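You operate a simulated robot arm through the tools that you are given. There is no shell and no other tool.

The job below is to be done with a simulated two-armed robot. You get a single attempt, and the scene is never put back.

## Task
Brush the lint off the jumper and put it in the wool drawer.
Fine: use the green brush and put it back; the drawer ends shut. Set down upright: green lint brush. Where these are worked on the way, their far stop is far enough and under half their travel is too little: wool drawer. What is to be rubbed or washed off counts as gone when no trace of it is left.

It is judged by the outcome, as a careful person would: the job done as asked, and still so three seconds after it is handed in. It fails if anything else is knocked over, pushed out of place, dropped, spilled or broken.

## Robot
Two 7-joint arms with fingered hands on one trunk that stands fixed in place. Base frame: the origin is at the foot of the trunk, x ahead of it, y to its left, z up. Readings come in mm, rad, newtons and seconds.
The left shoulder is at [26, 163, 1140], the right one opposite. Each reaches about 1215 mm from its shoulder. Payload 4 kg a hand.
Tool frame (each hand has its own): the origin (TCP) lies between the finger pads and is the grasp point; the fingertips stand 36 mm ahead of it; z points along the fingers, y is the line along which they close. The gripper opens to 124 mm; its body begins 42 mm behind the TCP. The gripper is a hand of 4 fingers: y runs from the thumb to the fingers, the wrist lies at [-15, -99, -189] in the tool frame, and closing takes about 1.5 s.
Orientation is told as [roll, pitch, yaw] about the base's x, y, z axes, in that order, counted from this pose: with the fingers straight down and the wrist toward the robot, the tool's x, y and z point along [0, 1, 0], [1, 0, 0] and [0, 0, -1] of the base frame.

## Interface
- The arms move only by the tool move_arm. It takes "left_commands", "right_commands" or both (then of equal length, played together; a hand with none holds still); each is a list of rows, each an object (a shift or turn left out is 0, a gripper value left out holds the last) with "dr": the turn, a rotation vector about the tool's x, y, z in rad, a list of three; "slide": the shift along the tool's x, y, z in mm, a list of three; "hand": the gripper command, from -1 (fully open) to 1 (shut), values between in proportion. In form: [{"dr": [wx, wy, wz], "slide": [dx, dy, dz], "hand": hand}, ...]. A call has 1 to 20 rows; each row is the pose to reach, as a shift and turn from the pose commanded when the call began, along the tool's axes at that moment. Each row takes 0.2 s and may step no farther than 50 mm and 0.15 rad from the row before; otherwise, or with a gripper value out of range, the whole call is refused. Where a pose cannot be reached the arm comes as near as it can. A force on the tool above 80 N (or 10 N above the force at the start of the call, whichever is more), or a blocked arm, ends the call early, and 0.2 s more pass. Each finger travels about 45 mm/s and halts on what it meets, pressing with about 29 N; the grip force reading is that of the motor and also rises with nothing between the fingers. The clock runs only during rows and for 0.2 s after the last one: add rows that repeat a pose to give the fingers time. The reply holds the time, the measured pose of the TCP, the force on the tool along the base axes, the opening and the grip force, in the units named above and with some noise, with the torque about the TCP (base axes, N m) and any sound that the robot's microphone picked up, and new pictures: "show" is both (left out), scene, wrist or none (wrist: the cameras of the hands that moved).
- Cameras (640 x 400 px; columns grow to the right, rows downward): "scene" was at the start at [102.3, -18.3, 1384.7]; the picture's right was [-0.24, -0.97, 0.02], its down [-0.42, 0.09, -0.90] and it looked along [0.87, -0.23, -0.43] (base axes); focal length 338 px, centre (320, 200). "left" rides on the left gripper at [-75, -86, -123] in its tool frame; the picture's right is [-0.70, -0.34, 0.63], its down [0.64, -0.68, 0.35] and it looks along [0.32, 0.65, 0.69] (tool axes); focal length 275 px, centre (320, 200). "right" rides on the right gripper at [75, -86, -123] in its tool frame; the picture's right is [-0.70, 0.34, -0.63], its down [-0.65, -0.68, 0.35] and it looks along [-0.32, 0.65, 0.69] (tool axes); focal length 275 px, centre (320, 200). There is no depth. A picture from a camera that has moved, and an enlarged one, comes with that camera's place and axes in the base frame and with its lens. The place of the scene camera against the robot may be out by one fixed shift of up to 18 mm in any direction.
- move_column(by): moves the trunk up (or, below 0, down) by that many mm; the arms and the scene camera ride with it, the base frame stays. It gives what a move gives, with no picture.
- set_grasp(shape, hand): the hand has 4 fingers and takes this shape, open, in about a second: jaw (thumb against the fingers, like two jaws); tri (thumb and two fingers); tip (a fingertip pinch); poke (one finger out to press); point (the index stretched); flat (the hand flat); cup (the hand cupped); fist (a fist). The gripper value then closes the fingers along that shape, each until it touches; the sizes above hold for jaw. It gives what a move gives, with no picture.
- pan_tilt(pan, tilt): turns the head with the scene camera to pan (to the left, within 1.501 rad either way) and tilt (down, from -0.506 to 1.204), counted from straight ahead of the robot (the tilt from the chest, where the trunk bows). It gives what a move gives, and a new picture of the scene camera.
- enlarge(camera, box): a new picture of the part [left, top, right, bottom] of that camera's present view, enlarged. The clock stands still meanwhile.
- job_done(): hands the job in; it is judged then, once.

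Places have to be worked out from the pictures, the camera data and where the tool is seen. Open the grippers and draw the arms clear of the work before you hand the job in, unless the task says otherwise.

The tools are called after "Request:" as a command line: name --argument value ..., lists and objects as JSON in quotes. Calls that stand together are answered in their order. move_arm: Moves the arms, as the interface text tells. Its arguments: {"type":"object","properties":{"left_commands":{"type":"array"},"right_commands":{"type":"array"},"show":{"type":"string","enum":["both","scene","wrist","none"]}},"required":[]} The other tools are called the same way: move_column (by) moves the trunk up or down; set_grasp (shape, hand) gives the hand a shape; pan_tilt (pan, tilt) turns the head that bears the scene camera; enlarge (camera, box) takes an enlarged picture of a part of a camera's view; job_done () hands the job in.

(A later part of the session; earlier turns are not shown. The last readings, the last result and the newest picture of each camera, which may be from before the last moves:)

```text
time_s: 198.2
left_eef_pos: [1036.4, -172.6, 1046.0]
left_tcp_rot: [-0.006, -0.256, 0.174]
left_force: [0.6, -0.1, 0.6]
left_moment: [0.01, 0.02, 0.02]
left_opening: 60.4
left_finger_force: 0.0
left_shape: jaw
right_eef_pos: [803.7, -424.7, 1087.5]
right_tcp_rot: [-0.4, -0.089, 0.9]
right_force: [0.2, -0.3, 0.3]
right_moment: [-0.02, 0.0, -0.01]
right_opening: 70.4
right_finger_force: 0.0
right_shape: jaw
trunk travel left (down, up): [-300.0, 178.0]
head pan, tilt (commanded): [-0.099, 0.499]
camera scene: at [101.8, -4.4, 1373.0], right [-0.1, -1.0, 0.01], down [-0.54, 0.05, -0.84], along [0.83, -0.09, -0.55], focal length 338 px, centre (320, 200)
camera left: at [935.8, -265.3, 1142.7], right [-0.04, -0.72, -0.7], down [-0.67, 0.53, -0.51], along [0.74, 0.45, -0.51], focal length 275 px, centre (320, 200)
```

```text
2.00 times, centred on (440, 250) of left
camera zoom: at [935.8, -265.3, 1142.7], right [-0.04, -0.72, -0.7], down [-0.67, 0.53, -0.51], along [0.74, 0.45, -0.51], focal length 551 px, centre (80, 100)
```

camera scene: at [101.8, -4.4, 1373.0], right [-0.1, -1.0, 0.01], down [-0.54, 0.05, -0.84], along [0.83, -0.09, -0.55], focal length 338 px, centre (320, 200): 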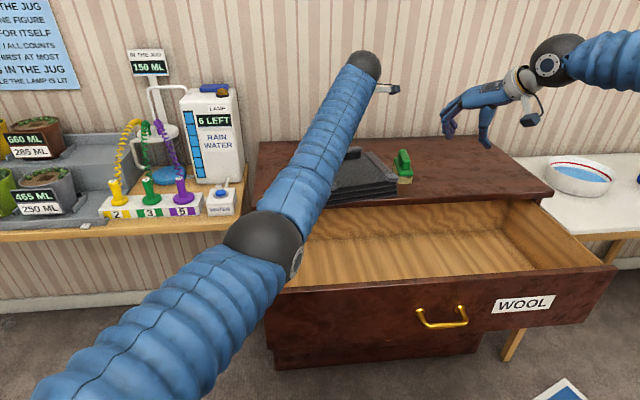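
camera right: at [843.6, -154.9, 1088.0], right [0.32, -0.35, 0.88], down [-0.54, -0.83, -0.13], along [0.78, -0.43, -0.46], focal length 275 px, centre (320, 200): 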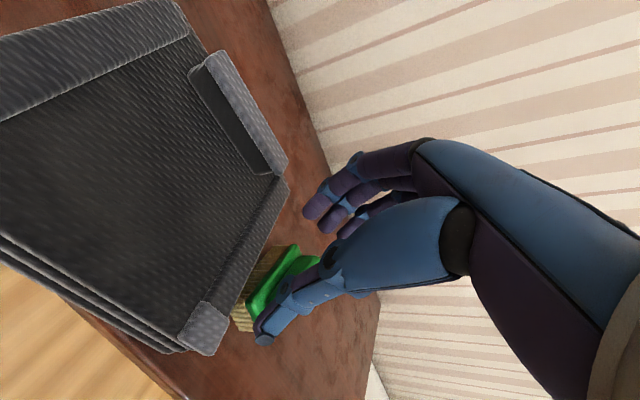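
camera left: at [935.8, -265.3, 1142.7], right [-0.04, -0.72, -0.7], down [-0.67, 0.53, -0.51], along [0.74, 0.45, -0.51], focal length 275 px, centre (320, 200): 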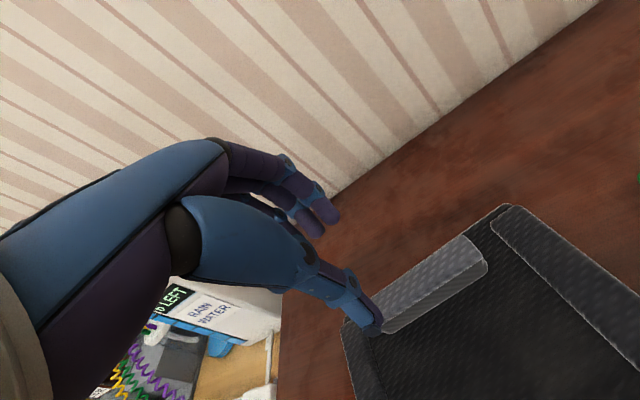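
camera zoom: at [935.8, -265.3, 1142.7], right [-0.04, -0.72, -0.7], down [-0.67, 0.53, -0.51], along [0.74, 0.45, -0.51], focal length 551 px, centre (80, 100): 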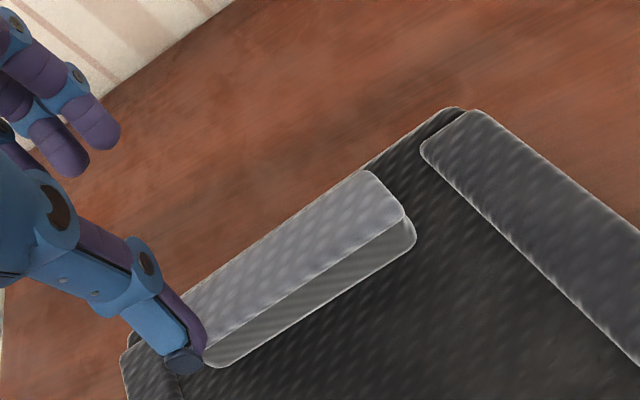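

The collar's front runs from (1039, -126) to (1056, -231), centre about (1057, -177). I lower the left hand onto it.

Request:
move_arm --left_commands '[{"slide": [-2, -3, 22]}, {"slide": [-4, -6, 44]}, {"slide": [-6, -9, 64]}, {"slide": [-7, -11, 77]}, {"slide": [-7.8, -12.4, 85]}, {"slide": [-7.8, -12.4, 88]}, {"slide": [-7.8, -12.4, 88]}]' --show "wrist"

Request:
enlarge --camera "left" --box '[240, 180, 480, 360]'

```text
time_s: 199.8
left_eef_pos: [1047.3, -178.9, 958.1]
left_tcp_rot: [-0.003, -0.257, 0.174]
left_force: [-0.1, 0.3, -0.5]
left_moment: [0.02, 0.01, 0.01]
left_opening: 60.6
left_finger_force: 0.1
left_shape: jaw
right_eef_pos: [804.0, -424.4, 1088.6]
right_tcp_rot: [-0.396, -0.092, 0.901]
right_force: [0.6, -0.2, -0.4]
right_moment: [0.02, 0.02, 0.0]
right_opening: 70.2
right_finger_force: 0.2
right_shape: jaw
trunk travel left (down, up): [-300.0, 178.0]
head pan, tilt (commanded): [-0.099, 0.499]
camera left: at [946.4, -270.9, 1056.4], right [-0.04, -0.72, -0.7], down [-0.67, 0.54, -0.51], along [0.74, 0.45, -0.51], focal length 275 px, centre (320, 200)
```

left: 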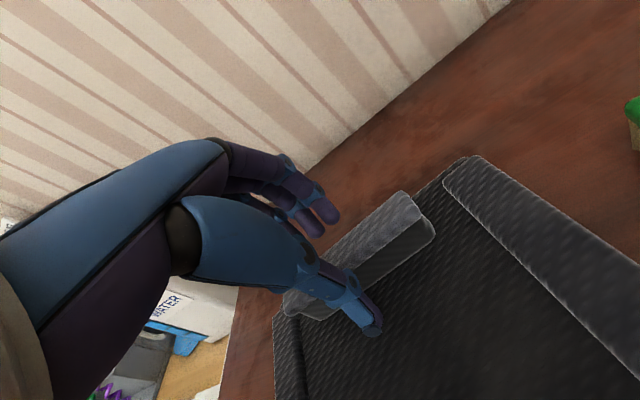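

```text
2.22 times, centred on (360, 270) of left
camera zoom: at [946.4, -270.9, 1056.4], right [-0.04, -0.72, -0.7], down [-0.67, 0.54, -0.51], along [0.74, 0.45, -0.51], focal length 612 px, centre (231, 44)
```

zoom: 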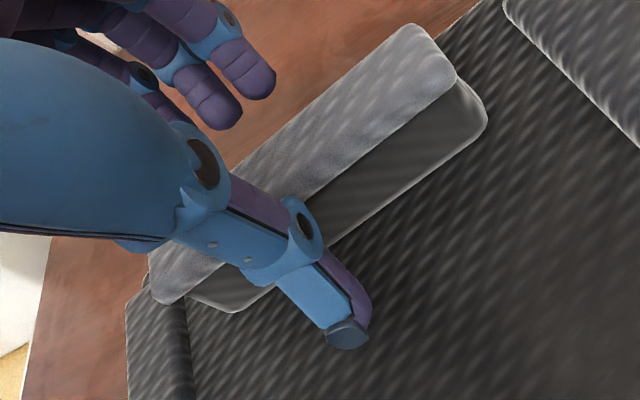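

Same relation to the collar as in the first successful grip. I close the left hand on it and lift 30 mm.

Request:
move_arm --left_commands '[{"hand": 0.2}, {"hand": 0.4}, {"hand": 0.6}, {"hand": 0.8}, {"hand": 1}, {"hand": 1}, {"hand": 1}, {"hand": 1}, {"slide": [0, 1.3, -5]}, {"slide": [0, 3.8, -14.5]}, {"slide": [0, 7.6, -29]}, {"slide": [0, 10, -39]}, {"slide": [0, 10, -39]}]'

```text
time_s: 202.7
left_eef_pos: [1046.5, -178.5, 998.0]
left_tcp_rot: [-0.003, -0.256, 0.174]
left_force: [-0.2, -0.2, -4.1]
left_moment: [0.09, -0.19, 0.0]
left_opening: 19.5
left_finger_force: 29.7
left_shape: jaw
right_eef_pos: [805.1, -425.8, 1087.6]
right_tcp_rot: [-0.398, -0.091, 0.9]
right_force: [0.5, -0.4, -0.6]
right_moment: [0.01, -0.05, -0.01]
right_opening: 70.1
right_finger_force: 0.0
right_shape: jaw
trunk travel left (down, up): [-300.0, 178.0]
head pan, tilt (commanded): [-0.099, 0.499]
camera scene: at [102.6, -5.0, 1372.9], right [-0.1, -1.0, 0.01], down [-0.54, 0.05, -0.84], along [0.83, -0.09, -0.55], focal length 338 px, centre (320, 200)
camera left: at [947.2, -270.7, 1095.9], right [-0.04, -0.72, -0.7], down [-0.67, 0.54, -0.51], along [0.74, 0.45, -0.51], focal length 275 px, centre (320, 200)
```

scene: 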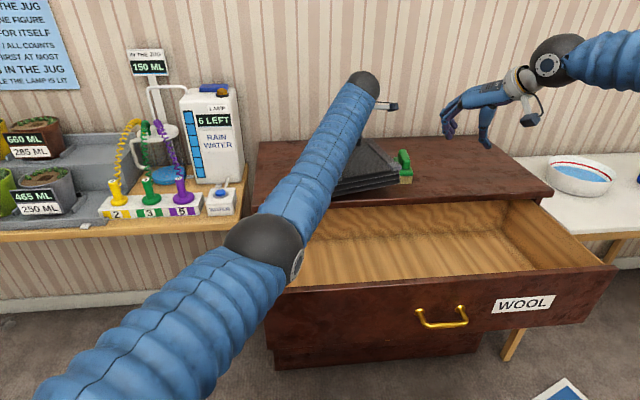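
left: 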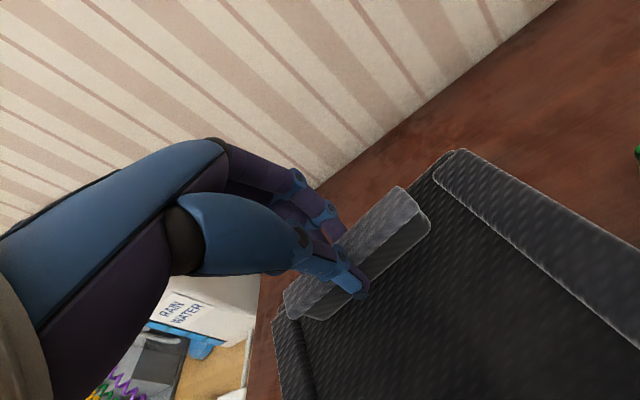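

The jumper is up. I raise it above the brush's height, then turn it to yaw 0.9 while bringing its collar to about (945, -150).

Request:
move_arm --left_commands '[{"slide": [0, 5, -20]}, {"slide": [0, 11, -42]}, {"slide": [0, 16.5, -63]}, {"slide": [5, 6, -66], "dr": [0, 0.02, -0.078]}, {"slide": [10, -4, -68], "dr": [0, 0.041, -0.156]}, {"slide": [15, -14, -71], "dr": [0, 0.061, -0.234]}, {"slide": [20, -24, -74], "dr": [0, 0.082, -0.312]}, {"slide": [25, -34, -76], "dr": [0, 0.102, -0.39]}, {"slide": [30, -44, -79], "dr": [0, 0.123, -0.468]}, {"slide": [35, -54, -82], "dr": [0, 0.143, -0.546]}, {"slide": [40, -65, -84], "dr": [0, 0.164, -0.624]}, {"slide": [45, -75, -87], "dr": [0, 0.184, -0.702]}, {"slide": [45, -75, -87], "dr": [0, 0.184, -0.702]}]'

```text
time_s: 205.4
left_eef_pos: [948.5, -149.7, 1065.2]
left_tcp_rot: [-0.002, -0.252, 0.899]
left_force: [0.6, 0.5, -4.6]
left_moment: [0.2, -0.11, -0.03]
left_opening: 19.2
left_finger_force: 29.6
left_shape: jaw
right_eef_pos: [805.1, -425.3, 1087.7]
right_tcp_rot: [-0.398, -0.09, 0.901]
right_force: [0.0, 0.0, 0.4]
right_moment: [0.02, 0.02, -0.03]
right_opening: 70.4
right_finger_force: 0.1
right_shape: jaw
trunk travel left (down, up): [-300.0, 178.0]
head pan, tilt (commanded): [-0.099, 0.499]
camera scene: at [102.4, -4.9, 1373.0], right [-0.1, -1.0, 0.01], down [-0.54, 0.05, -0.84], along [0.83, -0.09, -0.55], focal length 338 px, centre (320, 200)
camera left: at [933.6, -284.3, 1162.9], right [0.44, -0.57, -0.7], down [-0.86, -0.05, -0.51], along [0.25, 0.82, -0.51], focal length 275 px, centre (320, 200)
```

scene: 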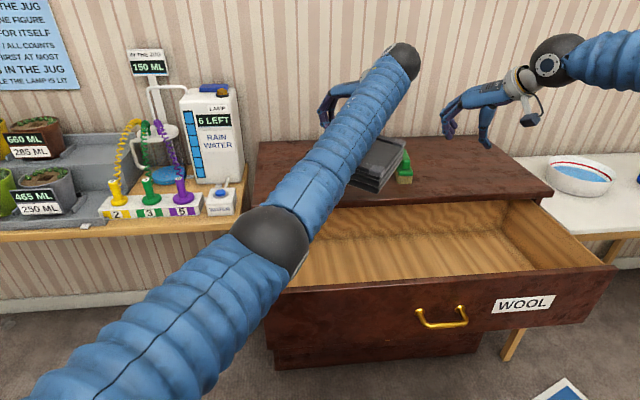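
left: 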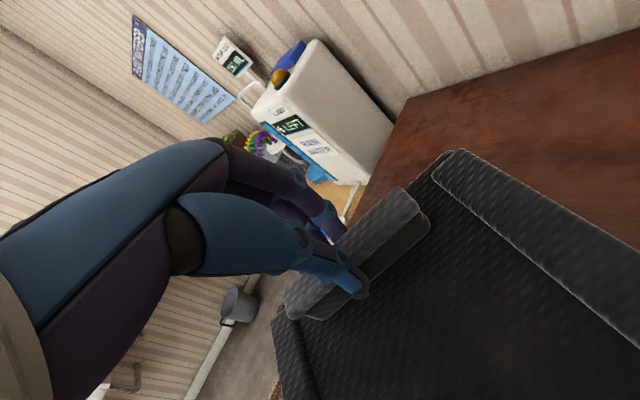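

The jumper is at yaw 0.9 with its collar at (948, -150). I lower it onto the chest top, gently at the end.

Request:
move_arm --left_commands '[{"slide": [0, -6, 24]}, {"slide": [0, -12, 48]}, {"slide": [0, -18, 70]}, {"slide": [0, -22, 86]}, {"slide": [0, -25, 97]}, {"slide": [0, -26, 102]}, {"slide": [0, -26.5, 104]}, {"slide": [0, -26.5, 104]}]'

```text
time_s: 207.2
left_eef_pos: [946.8, -148.6, 959.0]
left_tcp_rot: [-0.006, -0.254, 0.899]
left_force: [4.8, -2.7, 10.7]
left_moment: [0.17, -0.21, -0.11]
left_opening: 17.9
left_finger_force: 28.8
left_shape: jaw
right_eef_pos: [803.2, -425.5, 1087.5]
right_tcp_rot: [-0.398, -0.091, 0.901]
right_force: [0.8, 0.3, 0.1]
right_moment: [0.02, -0.02, 0.04]
right_opening: 70.2
right_finger_force: 0.0
right_shape: jaw
trunk travel left (down, up): [-300.0, 178.0]
head pan, tilt (commanded): [-0.099, 0.499]
camera scene: at [101.1, -4.9, 1373.3], right [-0.1, -0.99, 0.01], down [-0.54, 0.05, -0.84], along [0.83, -0.09, -0.54], focal length 338 px, centre (320, 200)
camera left: at [933.5, -284.6, 1056.3], right [0.44, -0.57, -0.7], down [-0.86, -0.05, -0.51], along [0.26, 0.82, -0.51], focal length 275 px, centre (320, 200)
```

scene: 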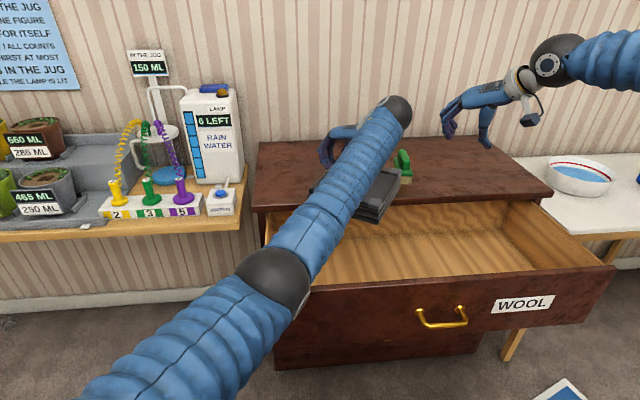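
left: 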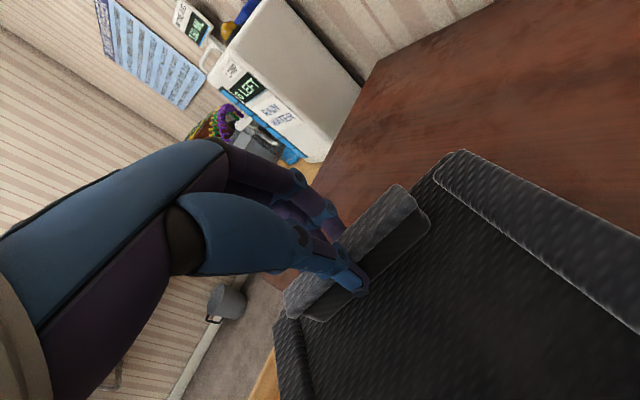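

It's resting on the chest top. I ease off slightly and check the position before releasing.

Request:
move_arm --left_commands '[{"slide": [0, 0.5, -2]}, {"slide": [0, 0.5, -2]}]' --show "none"

Request:
enlarge --camera "scene" --box '[260, 120, 452, 250]'

```text
time_s: 207.8
left_eef_pos: [946.5, -148.7, 958.3]
left_tcp_rot: [-0.001, -0.252, 0.901]
left_force: [3.0, -1.6, 3.9]
left_moment: [0.08, -0.15, -0.09]
left_opening: 17.8
left_finger_force: 28.9
left_shape: jaw
right_eef_pos: [803.9, -426.4, 1088.2]
right_tcp_rot: [-0.397, -0.091, 0.899]
right_force: [0.2, -0.3, 0.3]
right_moment: [0.01, 0.02, -0.01]
right_opening: 70.2
right_finger_force: 0.2
right_shape: jaw
trunk travel left (down, up): [-300.0, 178.0]
head pan, tilt (commanded): [-0.099, 0.499]
```

```text
3.08 times, centred on (356, 185) of scene
camera zoom: at [101.8, -4.9, 1373.0], right [-0.1, -1.0, 0.01], down [-0.54, 0.05, -0.84], along [0.83, -0.09, -0.55], focal length 1039 px, centre (209, 246)
```

zoom: 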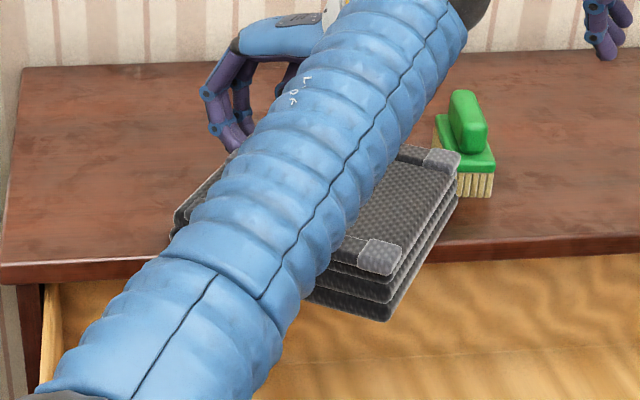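

The overhang is moderate and the brush is clear. I open the left hand gently and withdraw upward along the fingers.

Request:
move_arm --left_commands '[{"slide": [0, 0, 0], "hand": 0.65}, {"slide": [0, 0, -1], "hand": 0.5}, {"slide": [0, 0, -2], "hand": 0.3}, {"slide": [0, 0, -3], "hand": 0.1}, {"slide": [0, 0, -4], "hand": 0.05}, {"slide": [0, 0, -6], "hand": 0.05}, {"slide": [0, 0, -18], "hand": 0.05}, {"slide": [0, 0, -38], "hand": 0.05}, {"slide": [0, 0, -65], "hand": 0.05}, {"slide": [0, 0, -95], "hand": 0.05}]'

Request:
enlarge --camera "scene" --box '[260, 120, 452, 250]'

```text
time_s: 210.1
left_eef_pos: [931.7, -169.3, 1050.0]
left_tcp_rot: [-0.001, -0.253, 0.897]
left_force: [-0.8, 0.3, -0.2]
left_moment: [0.0, 0.01, 0.0]
left_opening: 58.5
left_finger_force: 0.1
left_shape: jaw
right_eef_pos: [803.2, -424.9, 1088.0]
right_tcp_rot: [-0.398, -0.09, 0.901]
right_force: [-0.3, -0.4, -0.3]
right_moment: [-0.01, 0.0, 0.0]
right_opening: 70.0
right_finger_force: 0.1
right_shape: jaw
trunk travel left (down, up): [-300.0, 178.0]
head pan, tilt (commanded): [-0.099, 0.499]
camera scene: at [101.3, -4.9, 1373.2], right [-0.1, -1.0, 0.01], down [-0.54, 0.05, -0.84], along [0.83, -0.09, -0.54], focal length 338 px, centre (320, 200)
camera left: at [918.2, -304.5, 1148.1], right [0.44, -0.57, -0.7], down [-0.86, -0.05, -0.51], along [0.25, 0.82, -0.51], focal length 275 px, centre (320, 200)
```

scene: 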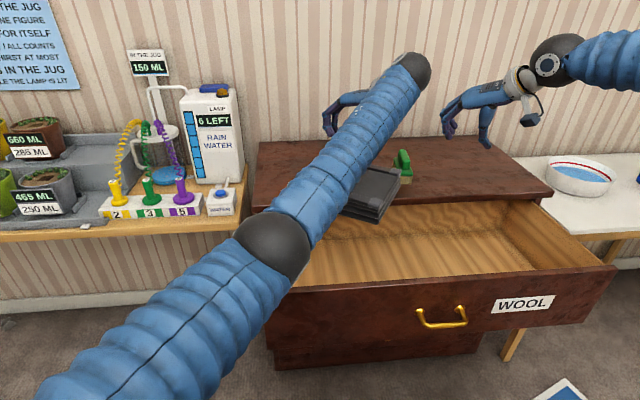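
left: 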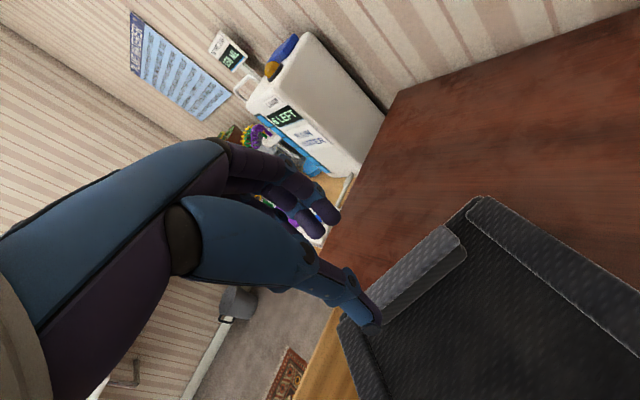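

```text
3.08 times, centred on (356, 185) of scene
camera zoom: at [101.3, -4.9, 1373.2], right [-0.1, -1.0, 0.01], down [-0.54, 0.05, -0.84], along [0.83, -0.09, -0.54], focal length 1039 px, centre (209, 246)
```

zoom: 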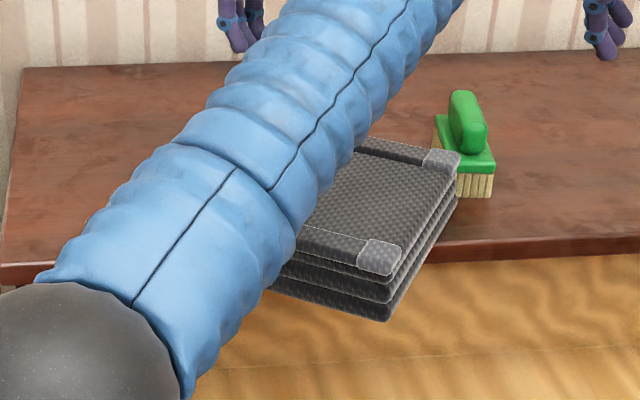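

The jumper rests stably. I take the left arm back up and away to its side.

Request:
move_arm --left_commands '[{"slide": [0, 11, -43]}, {"slide": [0, 22, -87]}, {"slide": [41, 38, -90], "dr": [0, -0.025, 0.096]}, {"slide": [82, 53, -93], "dr": [0, -0.05, 0.193]}, {"slide": [123, 69, -96], "dr": [0, -0.075, 0.289]}, {"slide": [165, 84, -99], "dr": [0, -0.1, 0.386]}, {"slide": [206, 100, -102], "dr": [0, -0.124, 0.482]}, {"slide": [247, 115, -105], "dr": [0, -0.149, 0.579]}, {"slide": [288, 131, -109], "dr": [0, -0.174, 0.675]}, {"slide": [330, 146, -112], "dr": [0, -0.199, 0.772]}, {"slide": [370, 161, -115], "dr": [0, -0.224, 0.868], "hand": -1}, {"slide": [370, 161, -115], "dr": [0, -0.224, 0.868], "hand": -1}]'

Request:
enlarge --camera "scene" --box '[260, 120, 452, 250]'

```text
time_s: 212.7
left_eef_pos: [722.1, 164.4, 1199.8]
left_tcp_rot: [0.001, -0.257, 0.001]
left_force: [0.5, -0.7, -1.3]
left_moment: [0.0, -0.02, -0.01]
left_opening: 111.2
left_finger_force: 0.1
left_shape: jaw
right_eef_pos: [805.4, -425.4, 1087.9]
right_tcp_rot: [-0.397, -0.09, 0.9]
right_force: [0.0, 0.0, 0.6]
right_moment: [-0.01, 0.03, -0.03]
right_opening: 70.3
right_finger_force: 0.0
right_shape: jaw
trunk travel left (down, up): [-300.0, 178.0]
head pan, tilt (commanded): [-0.099, 0.499]
camera scene: at [102.4, -4.5, 1372.9], right [-0.1, -1.0, 0.01], down [-0.54, 0.05, -0.84], along [0.83, -0.09, -0.55], focal length 338 px, centre (320, 200)
camera left: at [607.5, 89.1, 1297.2], right [-0.16, -0.7, -0.7], down [-0.57, 0.64, -0.51], along [0.8, 0.32, -0.5], focal length 275 px, centre (320, 200)
```

scene: 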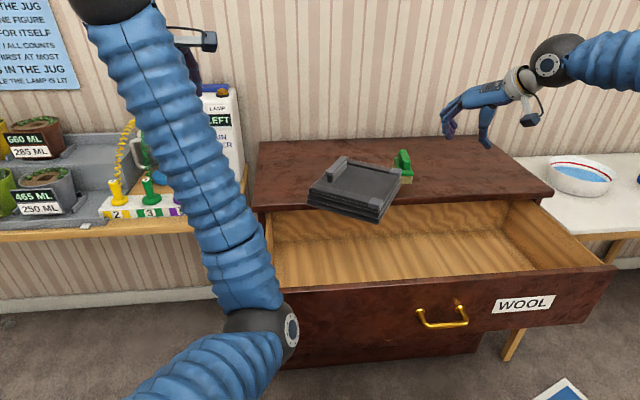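
left: 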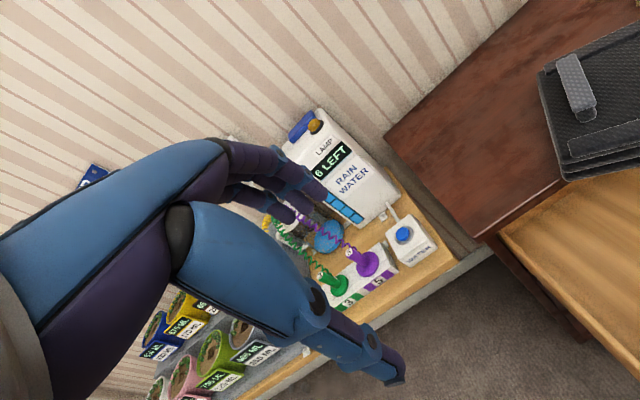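

```text
3.08 times, centred on (356, 185) of scene
camera zoom: at [102.4, -4.5, 1372.9], right [-0.1, -1.0, 0.01], down [-0.54, 0.05, -0.84], along [0.83, -0.09, -0.55], focal length 1039 px, centre (209, 246)
```

zoom: 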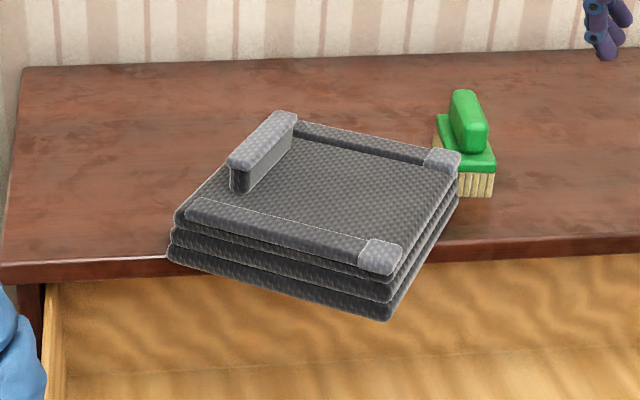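

The jumper lies at yaw ≈ 0.9 with its collar centred near (950, -143). I bring the right hand (yaw 0.9, tilted) to just above it.

Request:
move_arm --right_commands '[{"slide": [16, 37, 4]}, {"slide": [32, 74, 8]}, {"slide": [47, 111, 14]}, {"slide": [63, 148, 22]}, {"slide": [79, 185, 31]}, {"slide": [95, 222, 41]}, {"slide": [110, 259, 51]}, {"slide": [126, 296, 61]}, {"slide": [126, 296, 61]}]'

Request:
enlarge --camera "scene" --box '[260, 100, 452, 230]'

```text
time_s: 214.7
left_eef_pos: [721.4, 163.4, 1202.3]
left_tcp_rot: [-0.001, -0.259, 0.001]
left_force: [-0.9, -0.1, 0.7]
left_moment: [0.01, -0.01, 0.02]
left_opening: 123.8
left_finger_force: 0.1
left_shape: jaw
right_eef_pos: [921.1, -130.9, 1012.2]
right_tcp_rot: [-0.399, -0.093, 0.903]
right_force: [-0.3, -0.2, -0.2]
right_moment: [-0.01, 0.01, -0.01]
right_opening: 70.2
right_finger_force: 0.1
right_shape: jaw
trunk travel left (down, up): [-300.0, 178.0]
head pan, tilt (commanded): [-0.099, 0.499]
camera scene: at [100.5, -4.8, 1373.3], right [-0.1, -0.99, 0.01], down [-0.54, 0.05, -0.84], along [0.83, -0.09, -0.54], focal length 338 px, centre (320, 200)
camera right: at [770.8, -129.4, 1087.1], right [0.47, -0.05, 0.88], down [0.15, -0.98, -0.13], along [0.87, 0.2, -0.45], focal length 275 px, centre (320, 200)
```

scene: 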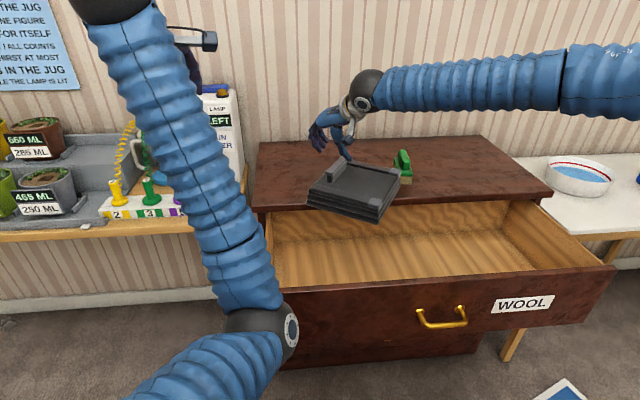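
right: 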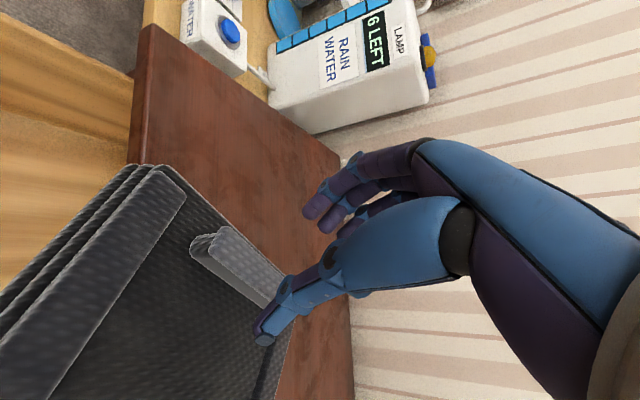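

```text
3.08 times, centred on (356, 165) of scene
camera zoom: at [100.5, -4.8, 1373.3], right [-0.1, -0.99, 0.01], down [-0.54, 0.05, -0.84], along [0.83, -0.09, -0.54], focal length 1039 px, centre (209, 308)
```

zoom: 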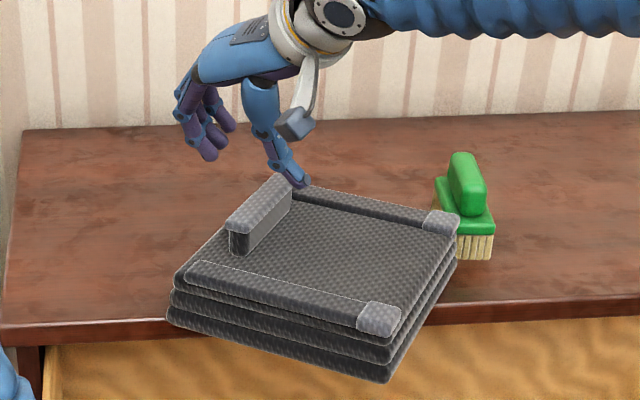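

Good alignment so far. I zoom in with the right wrist camera to fix the collar relative to thumb and fingers.

Request:
enlarge --camera "right" --box '[160, 170, 400, 370]'

```text
2.00 times, centred on (280, 270) of right
camera zoom: at [770.8, -129.4, 1087.1], right [0.47, -0.05, 0.88], down [0.15, -0.98, -0.13], along [0.87, 0.2, -0.45], focal length 551 px, centre (400, 60)
```

zoom: 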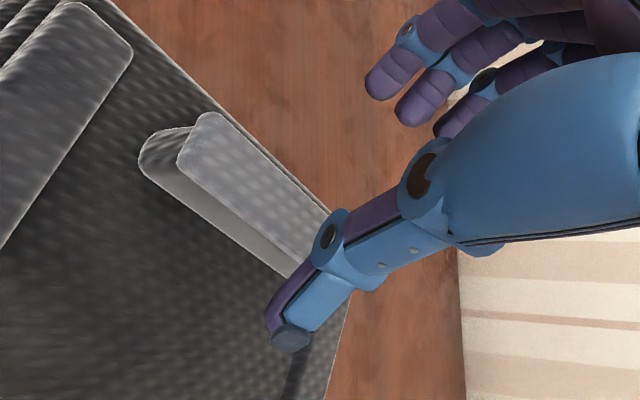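

The collar centre comes out at about (952, -146), right along the fingers' line. I descend 60 mm along the fingers.

Request:
move_arm --right_commands '[{"slide": [0, 0, 18]}, {"slide": [0, 0, 36]}, {"slide": [0, 0, 48]}, {"slide": [0, 0, 55]}, {"slide": [0, 0, 59]}, {"slide": [0, 0, 59]}]'

Request:
enlarge --camera "right" --box '[160, 170, 400, 370]'

Request:
enlarge --camera "scene" --box '[290, 120, 418, 210]'

```text
time_s: 216.1
left_eef_pos: [721.7, 163.4, 1200.2]
left_tcp_rot: [0.001, -0.255, 0.004]
left_force: [-0.6, -0.4, 0.1]
left_moment: [0.01, 0.04, 0.0]
left_opening: 123.5
left_finger_force: 0.0
left_shape: jaw
right_eef_pos: [926.6, -153.2, 963.5]
right_tcp_rot: [-0.397, -0.089, 0.9]
right_force: [0.0, 0.0, -0.2]
right_moment: [-0.01, -0.02, 0.01]
right_opening: 70.4
right_finger_force: 0.0
right_shape: jaw
right hand out of reach, approached as far as the arm can: row 1, 2, 3, 4, 5, 6
trunk travel left (down, up): [-300.0, 178.0]
head pan, tilt (commanded): [-0.099, 0.499]
camera scene: at [102.0, -4.8, 1373.0], right [-0.1, -1.0, 0.01], down [-0.54, 0.05, -0.84], along [0.83, -0.09, -0.55], focal length 338 px, centre (320, 200)
camera right: at [776.0, -152.0, 1037.6], right [0.47, -0.04, 0.88], down [0.15, -0.98, -0.13], along [0.87, 0.2, -0.45], focal length 275 px, centre (320, 200)
```

scene: 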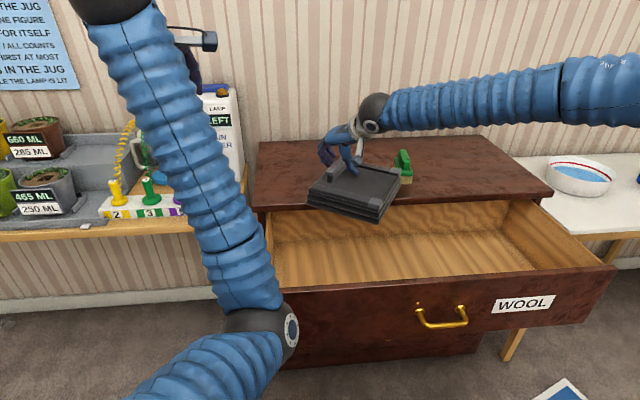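
right: 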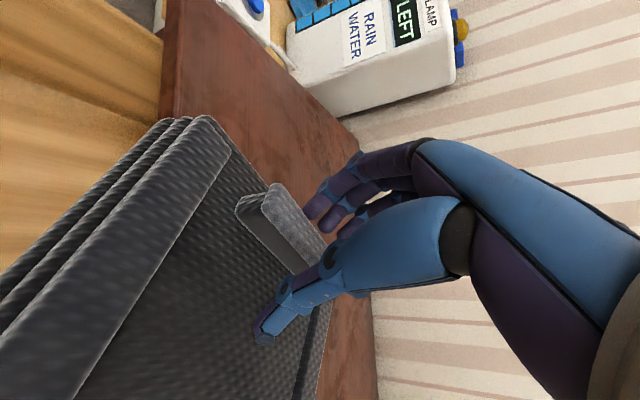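

```text
2.00 times, centred on (280, 270) of right
camera zoom: at [776.0, -152.0, 1037.6], right [0.47, -0.04, 0.88], down [0.15, -0.98, -0.13], along [0.87, 0.2, -0.45], focal length 551 px, centre (400, 60)
```

zoom: 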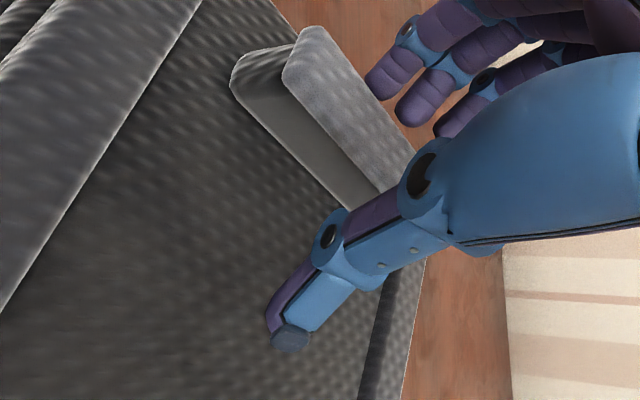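

```text
4.44 times, centred on (354, 165) of scene
camera zoom: at [102.0, -4.8, 1373.0], right [-0.1, -1.0, 0.01], down [-0.54, 0.05, -0.84], along [0.83, -0.09, -0.55], focal length 1501 px, centre (169, 356)
```

zoom: 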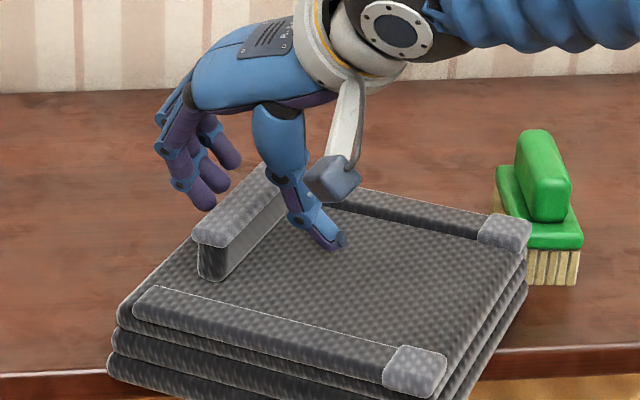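

The arm hit its limit about 19 mm short of centre at this low height; higher up it reaches farther. So I'll position the hand above the collar at z ≈ 1017 and then lower it with the trunk. First back up.

Request:
move_arm --right_commands '[{"slide": [0, 0, -15]}, {"slide": [0, 2, -30]}, {"slide": [0, 8, -45]}, {"slide": [0, 14, -50]}, {"slide": [0, 22, -50]}, {"slide": [0, 22, -50]}]' --show "none"

```text
time_s: 217.4
left_eef_pos: [722.0, 163.5, 1200.3]
left_tcp_rot: [0.0, -0.258, 0.002]
left_force: [-0.1, -0.3, 0.1]
left_moment: [0.01, -0.03, 0.01]
left_opening: 123.7
left_finger_force: 0.0
left_shape: jaw
right_eef_pos: [920.7, -127.7, 1010.9]
right_tcp_rot: [-0.399, -0.09, 0.901]
right_force: [0.6, -0.2, 0.2]
right_moment: [0.02, -0.01, 0.0]
right_opening: 70.3
right_finger_force: 0.0
right_shape: jaw
trunk travel left (down, up): [-300.0, 178.0]
head pan, tilt (commanded): [-0.099, 0.499]
```

Request:
move_arm --right_commands '[{"slide": [-9, 1, 1]}, {"slide": [-18, 2, 3]}, {"slide": [-26, 3.4, 4.8]}, {"slide": [-26, 3.4, 4.8]}]' --show "none"

```text
time_s: 218.4
left_eef_pos: [721.6, 163.4, 1199.6]
left_tcp_rot: [0.0, -0.258, 0.0]
left_force: [0.8, -0.2, 0.2]
left_moment: [-0.03, 0.01, -0.02]
left_opening: 123.7
left_finger_force: 0.1
left_shape: jaw
right_eef_pos: [937.5, -146.4, 1018.7]
right_tcp_rot: [-0.398, -0.094, 0.902]
right_force: [0.3, -0.2, -0.6]
right_moment: [-0.03, -0.01, 0.0]
right_opening: 70.1
right_finger_force: 0.2
right_shape: jaw
right hand out of reach, approached as far as the arm can: row 1, 2, 3, 4
trunk travel left (down, up): [-300.0, 178.0]
head pan, tilt (commanded): [-0.099, 0.499]
```

Short by only ~7 mm; a bit higher should do. I raise 25 mm more while correcting.

Request:
move_arm --right_commands '[{"slide": [-5, 4, -11]}, {"slide": [-11, 9, -22]}, {"slide": [-11, 9, -22]}]' --show "none"

```text
time_s: 219.2
left_eef_pos: [722.9, 163.3, 1199.8]
left_tcp_rot: [-0.001, -0.257, 0.001]
left_force: [-0.6, -0.4, -0.1]
left_moment: [-0.01, -0.01, -0.04]
left_opening: 123.8
left_finger_force: 0.0
left_shape: jaw
right_eef_pos: [939.0, -142.5, 1042.4]
right_tcp_rot: [-0.398, -0.091, 0.901]
right_force: [0.1, 0.2, -0.6]
right_moment: [0.04, 0.0, 0.01]
right_opening: 70.2
right_finger_force: 0.0
right_shape: jaw
trunk travel left (down, up): [-300.0, 178.0]
head pan, tilt (commanded): [-0.099, 0.499]
```

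Within 3 mm of centre now. I lower the trunk 60 mm first, leaving the fingertips just above the collar, and check the view.

Request:
move_column --by -60

Request:
enlarge --camera "right" --box '[160, 150, 400, 350]'

Request:
enlarge --camera "scene" --box '[260, 80, 440, 210]'

```text
time_s: 220.2
left_eef_pos: [735.6, 163.8, 1101.6]
left_tcp_rot: [0.0, -0.207, 0.003]
left_force: [-0.4, -0.6, 0.2]
left_moment: [-0.02, 0.02, 0.01]
left_opening: 123.9
left_finger_force: 0.1
left_shape: jaw
right_eef_pos: [941.8, -139.3, 984.8]
right_tcp_rot: [-0.4, -0.09, 0.9]
right_force: [-0.6, -1.7, 0.7]
right_moment: [0.05, 0.03, -0.03]
right_opening: 70.0
right_finger_force: 0.0
right_shape: jaw
trunk travel left (down, up): [-240.0, 238.0]
head pan, tilt (commanded): [-0.099, 0.499]
```

```text
2.00 times, centred on (280, 250) of right
camera zoom: at [792.8, -139.2, 1059.6], right [0.47, -0.04, 0.88], down [0.15, -0.98, -0.13], along [0.87, 0.2, -0.45], focal length 551 px, centre (400, 100)
```

zoom: 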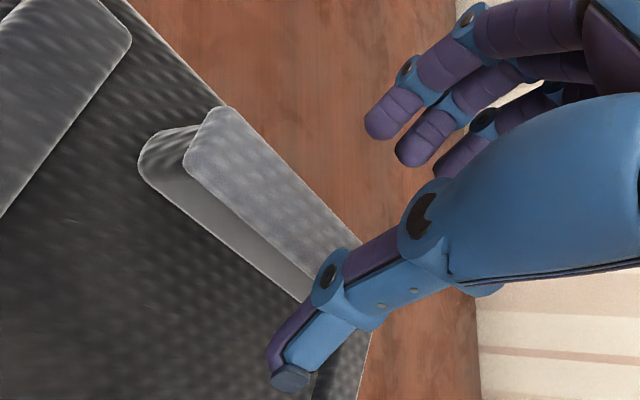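

```text
3.08 times, centred on (350, 145) of scene
camera zoom: at [126.6, -4.5, 1304.8], right [-0.1, -1.0, 0.01], down [-0.59, 0.05, -0.81], along [0.8, -0.09, -0.59], focal length 1039 px, centre (228, 369)
```

zoom: 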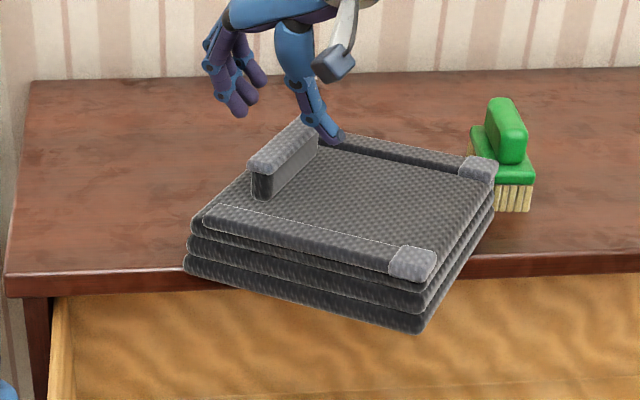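

The alignment looks right: thumb on the jumper side, fingers beyond the collar. I lower the last 27 mm with the arm.

Request:
move_arm --right_commands '[{"slide": [3, -1, 9]}, {"slide": [6, -2, 17]}, {"slide": [8, -3, 23]}, {"slide": [8.5, -3.5, 25.5]}, {"slide": [8.5, -3.5, 25.5]}]'

Request:
enlarge --camera "right" --box '[160, 150, 400, 350]'

Request:
enlarge --camera "scene" --box '[280, 80, 400, 170]'

```text
time_s: 221.4
left_eef_pos: [735.9, 163.2, 1100.6]
left_tcp_rot: [0.001, -0.205, 0.004]
left_force: [0.0, -1.2, -0.3]
left_moment: [0.0, 0.0, -0.04]
left_opening: 123.8
left_finger_force: 0.0
left_shape: jaw
right_eef_pos: [943.9, -140.9, 954.0]
right_tcp_rot: [-0.398, -0.09, 0.9]
right_force: [-0.2, -0.7, -0.2]
right_moment: [0.01, 0.01, -0.01]
right_opening: 70.0
right_finger_force: 0.1
right_shape: jaw
trunk travel left (down, up): [-240.0, 238.0]
head pan, tilt (commanded): [-0.099, 0.499]
camera scene: at [127.6, -4.6, 1304.4], right [-0.1, -1.0, 0.01], down [-0.59, 0.05, -0.8], along [0.8, -0.09, -0.59], focal length 338 px, centre (320, 200)
camera right: at [794.7, -141.0, 1029.6], right [0.47, -0.04, 0.88], down [0.15, -0.98, -0.13], along [0.87, 0.2, -0.45], focal length 275 px, centre (320, 200)
```

scene: 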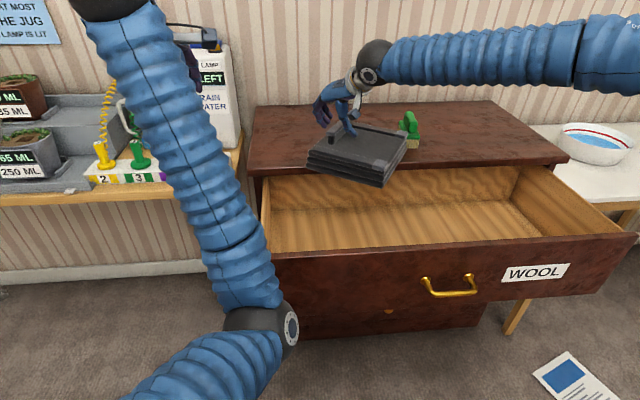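
right: 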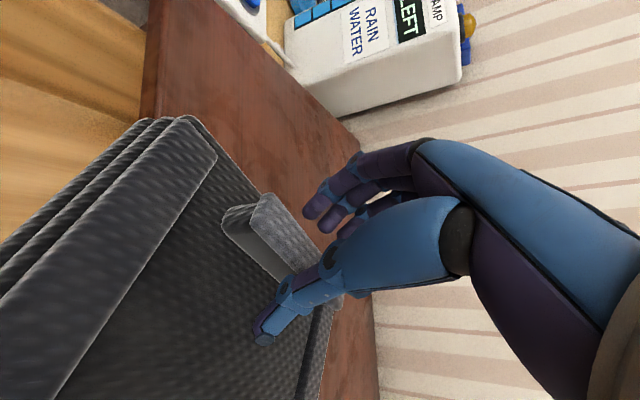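

```text
2.00 times, centred on (280, 250) of right
camera zoom: at [794.7, -141.0, 1029.6], right [0.47, -0.04, 0.88], down [0.15, -0.98, -0.13], along [0.87, 0.2, -0.45], focal length 551 px, centre (400, 100)
```

zoom: 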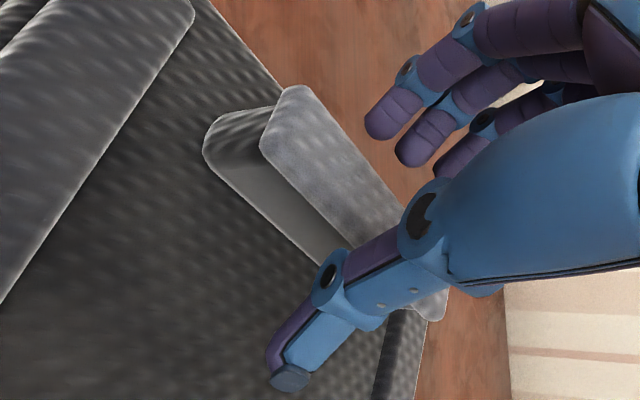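

```text
4.44 times, centred on (340, 125) of scene
camera zoom: at [127.6, -4.6, 1304.4], right [-0.1, -1.0, 0.01], down [-0.59, 0.05, -0.8], along [0.8, -0.09, -0.59], focal length 1501 px, centre (231, 533)
```

zoom: 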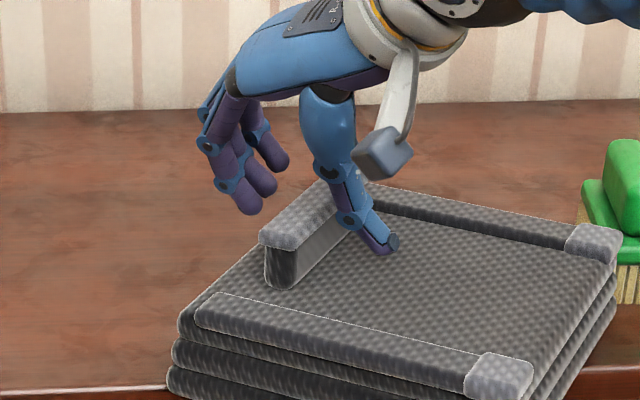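

Aligned with no limit reports. I close the right hand on the collar.

Request:
move_arm --right_commands '[{"hand": 0.1}, {"hand": 0.3}, {"hand": 0.5}, {"hand": 0.7}, {"hand": 0.9}, {"hand": 1}, {"hand": 1}, {"hand": 1}, {"hand": 1}]'

Request:
enlarge --camera "scene" --box '[280, 80, 400, 170]'

```text
time_s: 223.4
left_eef_pos: [735.4, 162.5, 1102.2]
left_tcp_rot: [0.0, -0.205, 0.002]
left_force: [-0.6, -0.1, 0.3]
left_moment: [-0.01, -0.01, 0.02]
left_opening: 123.6
left_finger_force: 0.0
left_shape: jaw
right_eef_pos: [944.4, -141.7, 955.8]
right_tcp_rot: [-0.4, -0.091, 0.902]
right_force: [0.1, -1.7, 2.1]
right_moment: [0.1, -0.22, 0.24]
right_opening: 22.0
right_finger_force: 28.4
right_shape: jaw
trunk travel left (down, up): [-240.0, 238.0]
head pan, tilt (commanded): [-0.099, 0.499]
camera scene: at [127.2, -4.7, 1304.5], right [-0.1, -1.0, 0.01], down [-0.59, 0.05, -0.81], along [0.8, -0.09, -0.59], focal length 338 px, centre (320, 200)
camera right: at [794.5, -141.2, 1030.0], right [0.47, -0.04, 0.88], down [0.15, -0.98, -0.13], along [0.87, 0.2, -0.45], focal length 275 px, centre (320, 200)
```

scene: 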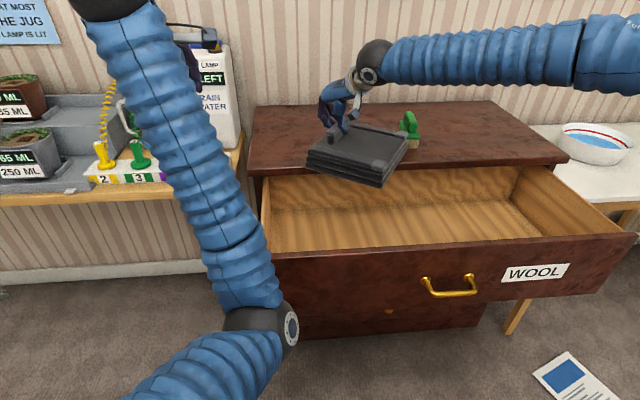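
right: 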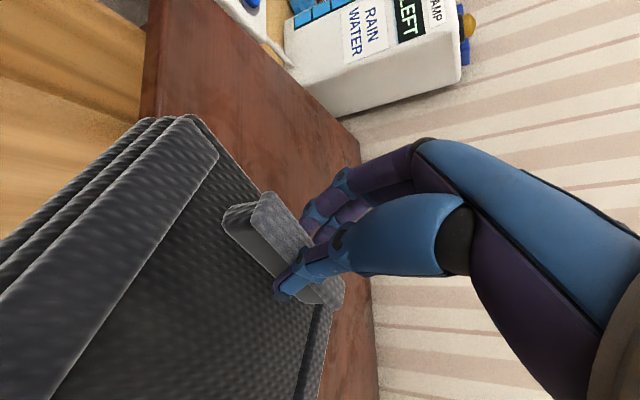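

```text
4.44 times, centred on (340, 125) of scene
camera zoom: at [127.2, -4.7, 1304.5], right [-0.1, -1.0, 0.01], down [-0.59, 0.05, -0.81], along [0.8, -0.09, -0.59], focal length 1501 px, centre (231, 533)
```

zoom: 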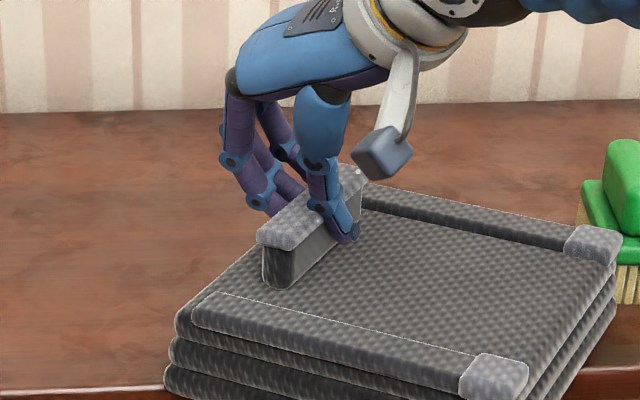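

A firm grip (22 mm, 28 N). I lift 30 mm slowly and check how it hangs.

Request:
move_arm --right_commands '[{"slide": [-2, 0.5, -5]}, {"slide": [-4, 1, -10]}, {"slide": [-8, 2, -19]}, {"slide": [-12, 3, -28]}, {"slide": [-12, 3, -28]}]'

Request:
enlarge --camera "scene" --box '[280, 80, 430, 192]'

```text
time_s: 224.7
left_eef_pos: [735.9, 163.8, 1100.4]
left_tcp_rot: [0.0, -0.206, 0.001]
left_force: [0.9, -0.8, 0.1]
left_moment: [-0.04, -0.02, 0.0]
left_opening: 124.1
left_finger_force: 0.0
left_shape: jaw
right_eef_pos: [946.0, -143.2, 986.7]
right_tcp_rot: [-0.398, -0.09, 0.9]
right_force: [-0.7, -0.2, -5.2]
right_moment: [0.17, -0.21, -0.02]
right_opening: 19.0
right_finger_force: 28.6
right_shape: jaw
trunk travel left (down, up): [-240.0, 238.0]
head pan, tilt (commanded): [-0.099, 0.499]
camera scene: at [128.1, -4.7, 1304.3], right [-0.1, -1.0, 0.01], down [-0.59, 0.05, -0.8], along [0.8, -0.09, -0.59], focal length 338 px, centre (320, 200)
camera right: at [796.1, -141.9, 1060.1], right [0.47, -0.04, 0.88], down [0.15, -0.98, -0.13], along [0.87, 0.2, -0.46], focal length 275 px, centre (320, 200)
```

scene: 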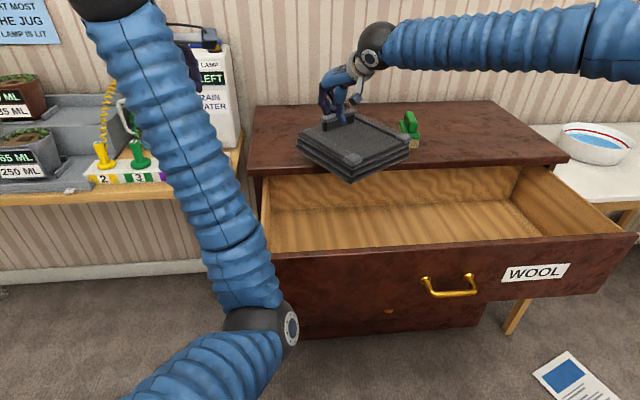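
right: 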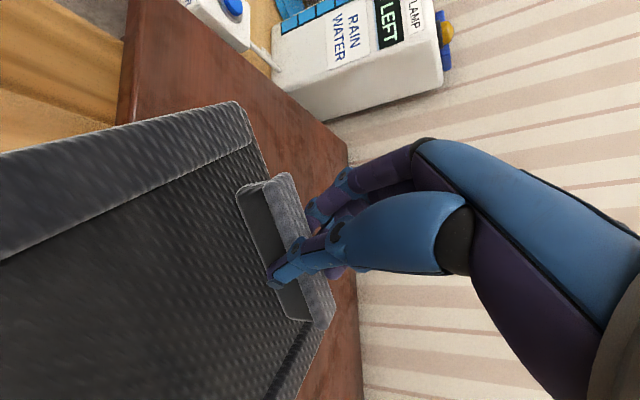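

```text
3.57 times, centred on (355, 136) of scene
camera zoom: at [128.1, -4.7, 1304.3], right [-0.1, -1.0, 0.01], down [-0.59, 0.05, -0.8], along [0.8, -0.09, -0.59], focal length 1206 px, centre (195, 429)
```

zoom: 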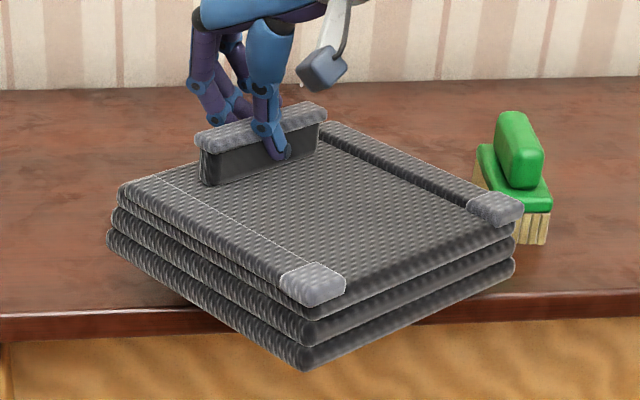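

The jumper swung about 0.4 rad in yaw when lifted and is now held flush (19 mm); it hangs level. I raise it a bit, draw it back toward the drawer and turn the hand so the jumper becomes square to the drawer.

Request:
move_arm --right_commands '[{"slide": [-6, 1, -12], "dr": [0, 0, 0]}, {"slide": [-8, -8, -24], "dr": [0.02, -0.005, 0.047]}, {"slide": [-3, -22, -30], "dr": [0.041, -0.01, 0.1]}, {"slide": [2, -37, -36], "dr": [0.064, -0.015, 0.152]}, {"slide": [8, -52, -42], "dr": [0.086, -0.02, 0.205]}, {"slide": [14, -67, -48], "dr": [0.108, -0.026, 0.257]}, {"slide": [20, -82, -53], "dr": [0.13, -0.031, 0.31]}, {"slide": [26, -97, -58], "dr": [0.152, -0.036, 0.363]}, {"slide": [31, -108, -62], "dr": [0.174, -0.042, 0.415]}, {"slide": [34, -113, -63], "dr": [0.196, -0.047, 0.468]}, {"slide": [34, -113, -63], "dr": [0.196, -0.047, 0.468]}]'

Request:
enlarge --camera "scene" --box '[250, 60, 490, 230]'

```text
time_s: 227.1
left_eef_pos: [736.5, 163.2, 1101.0]
left_tcp_rot: [0.001, -0.207, 0.004]
left_force: [-0.2, -0.6, -0.5]
left_moment: [-0.01, -0.02, 0.0]
left_opening: 123.6
left_finger_force: 0.1
left_shape: jaw
right_eef_pos: [829.0, -197.9, 1021.3]
right_tcp_rot: [-0.397, -0.09, 0.392]
right_force: [0.3, 0.5, -4.7]
right_moment: [0.05, -0.22, 0.03]
right_opening: 19.0
right_finger_force: 29.1
right_shape: jaw
trunk travel left (down, up): [-240.0, 238.0]
head pan, tilt (commanded): [-0.099, 0.499]
camera scene: at [127.7, -4.8, 1304.4], right [-0.1, -1.0, 0.01], down [-0.59, 0.05, -0.8], along [0.8, -0.09, -0.59], focal length 338 px, centre (320, 200)
camera right: at [697.9, -124.8, 1095.8], right [0.39, -0.27, 0.88], down [-0.34, -0.93, -0.13], along [0.85, -0.25, -0.45], focal length 275 px, centre (320, 200)
```

scene: 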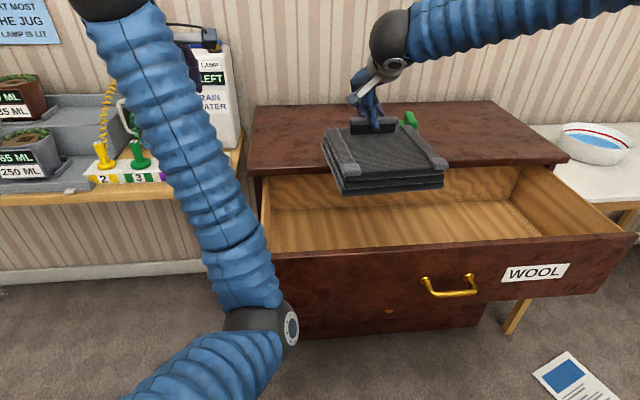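
right: 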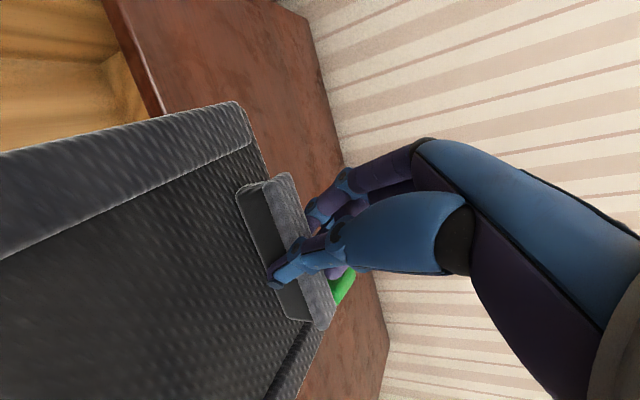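

```text
2.35 times, centred on (370, 145) of scene
camera zoom: at [127.7, -4.8, 1304.4], right [-0.1, -1.0, 0.01], down [-0.59, 0.05, -0.8], along [0.8, -0.09, -0.59], focal length 795 px, centre (202, 329)
```

zoom: 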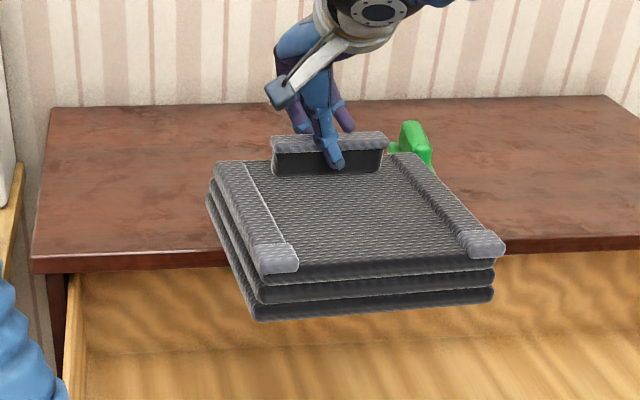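

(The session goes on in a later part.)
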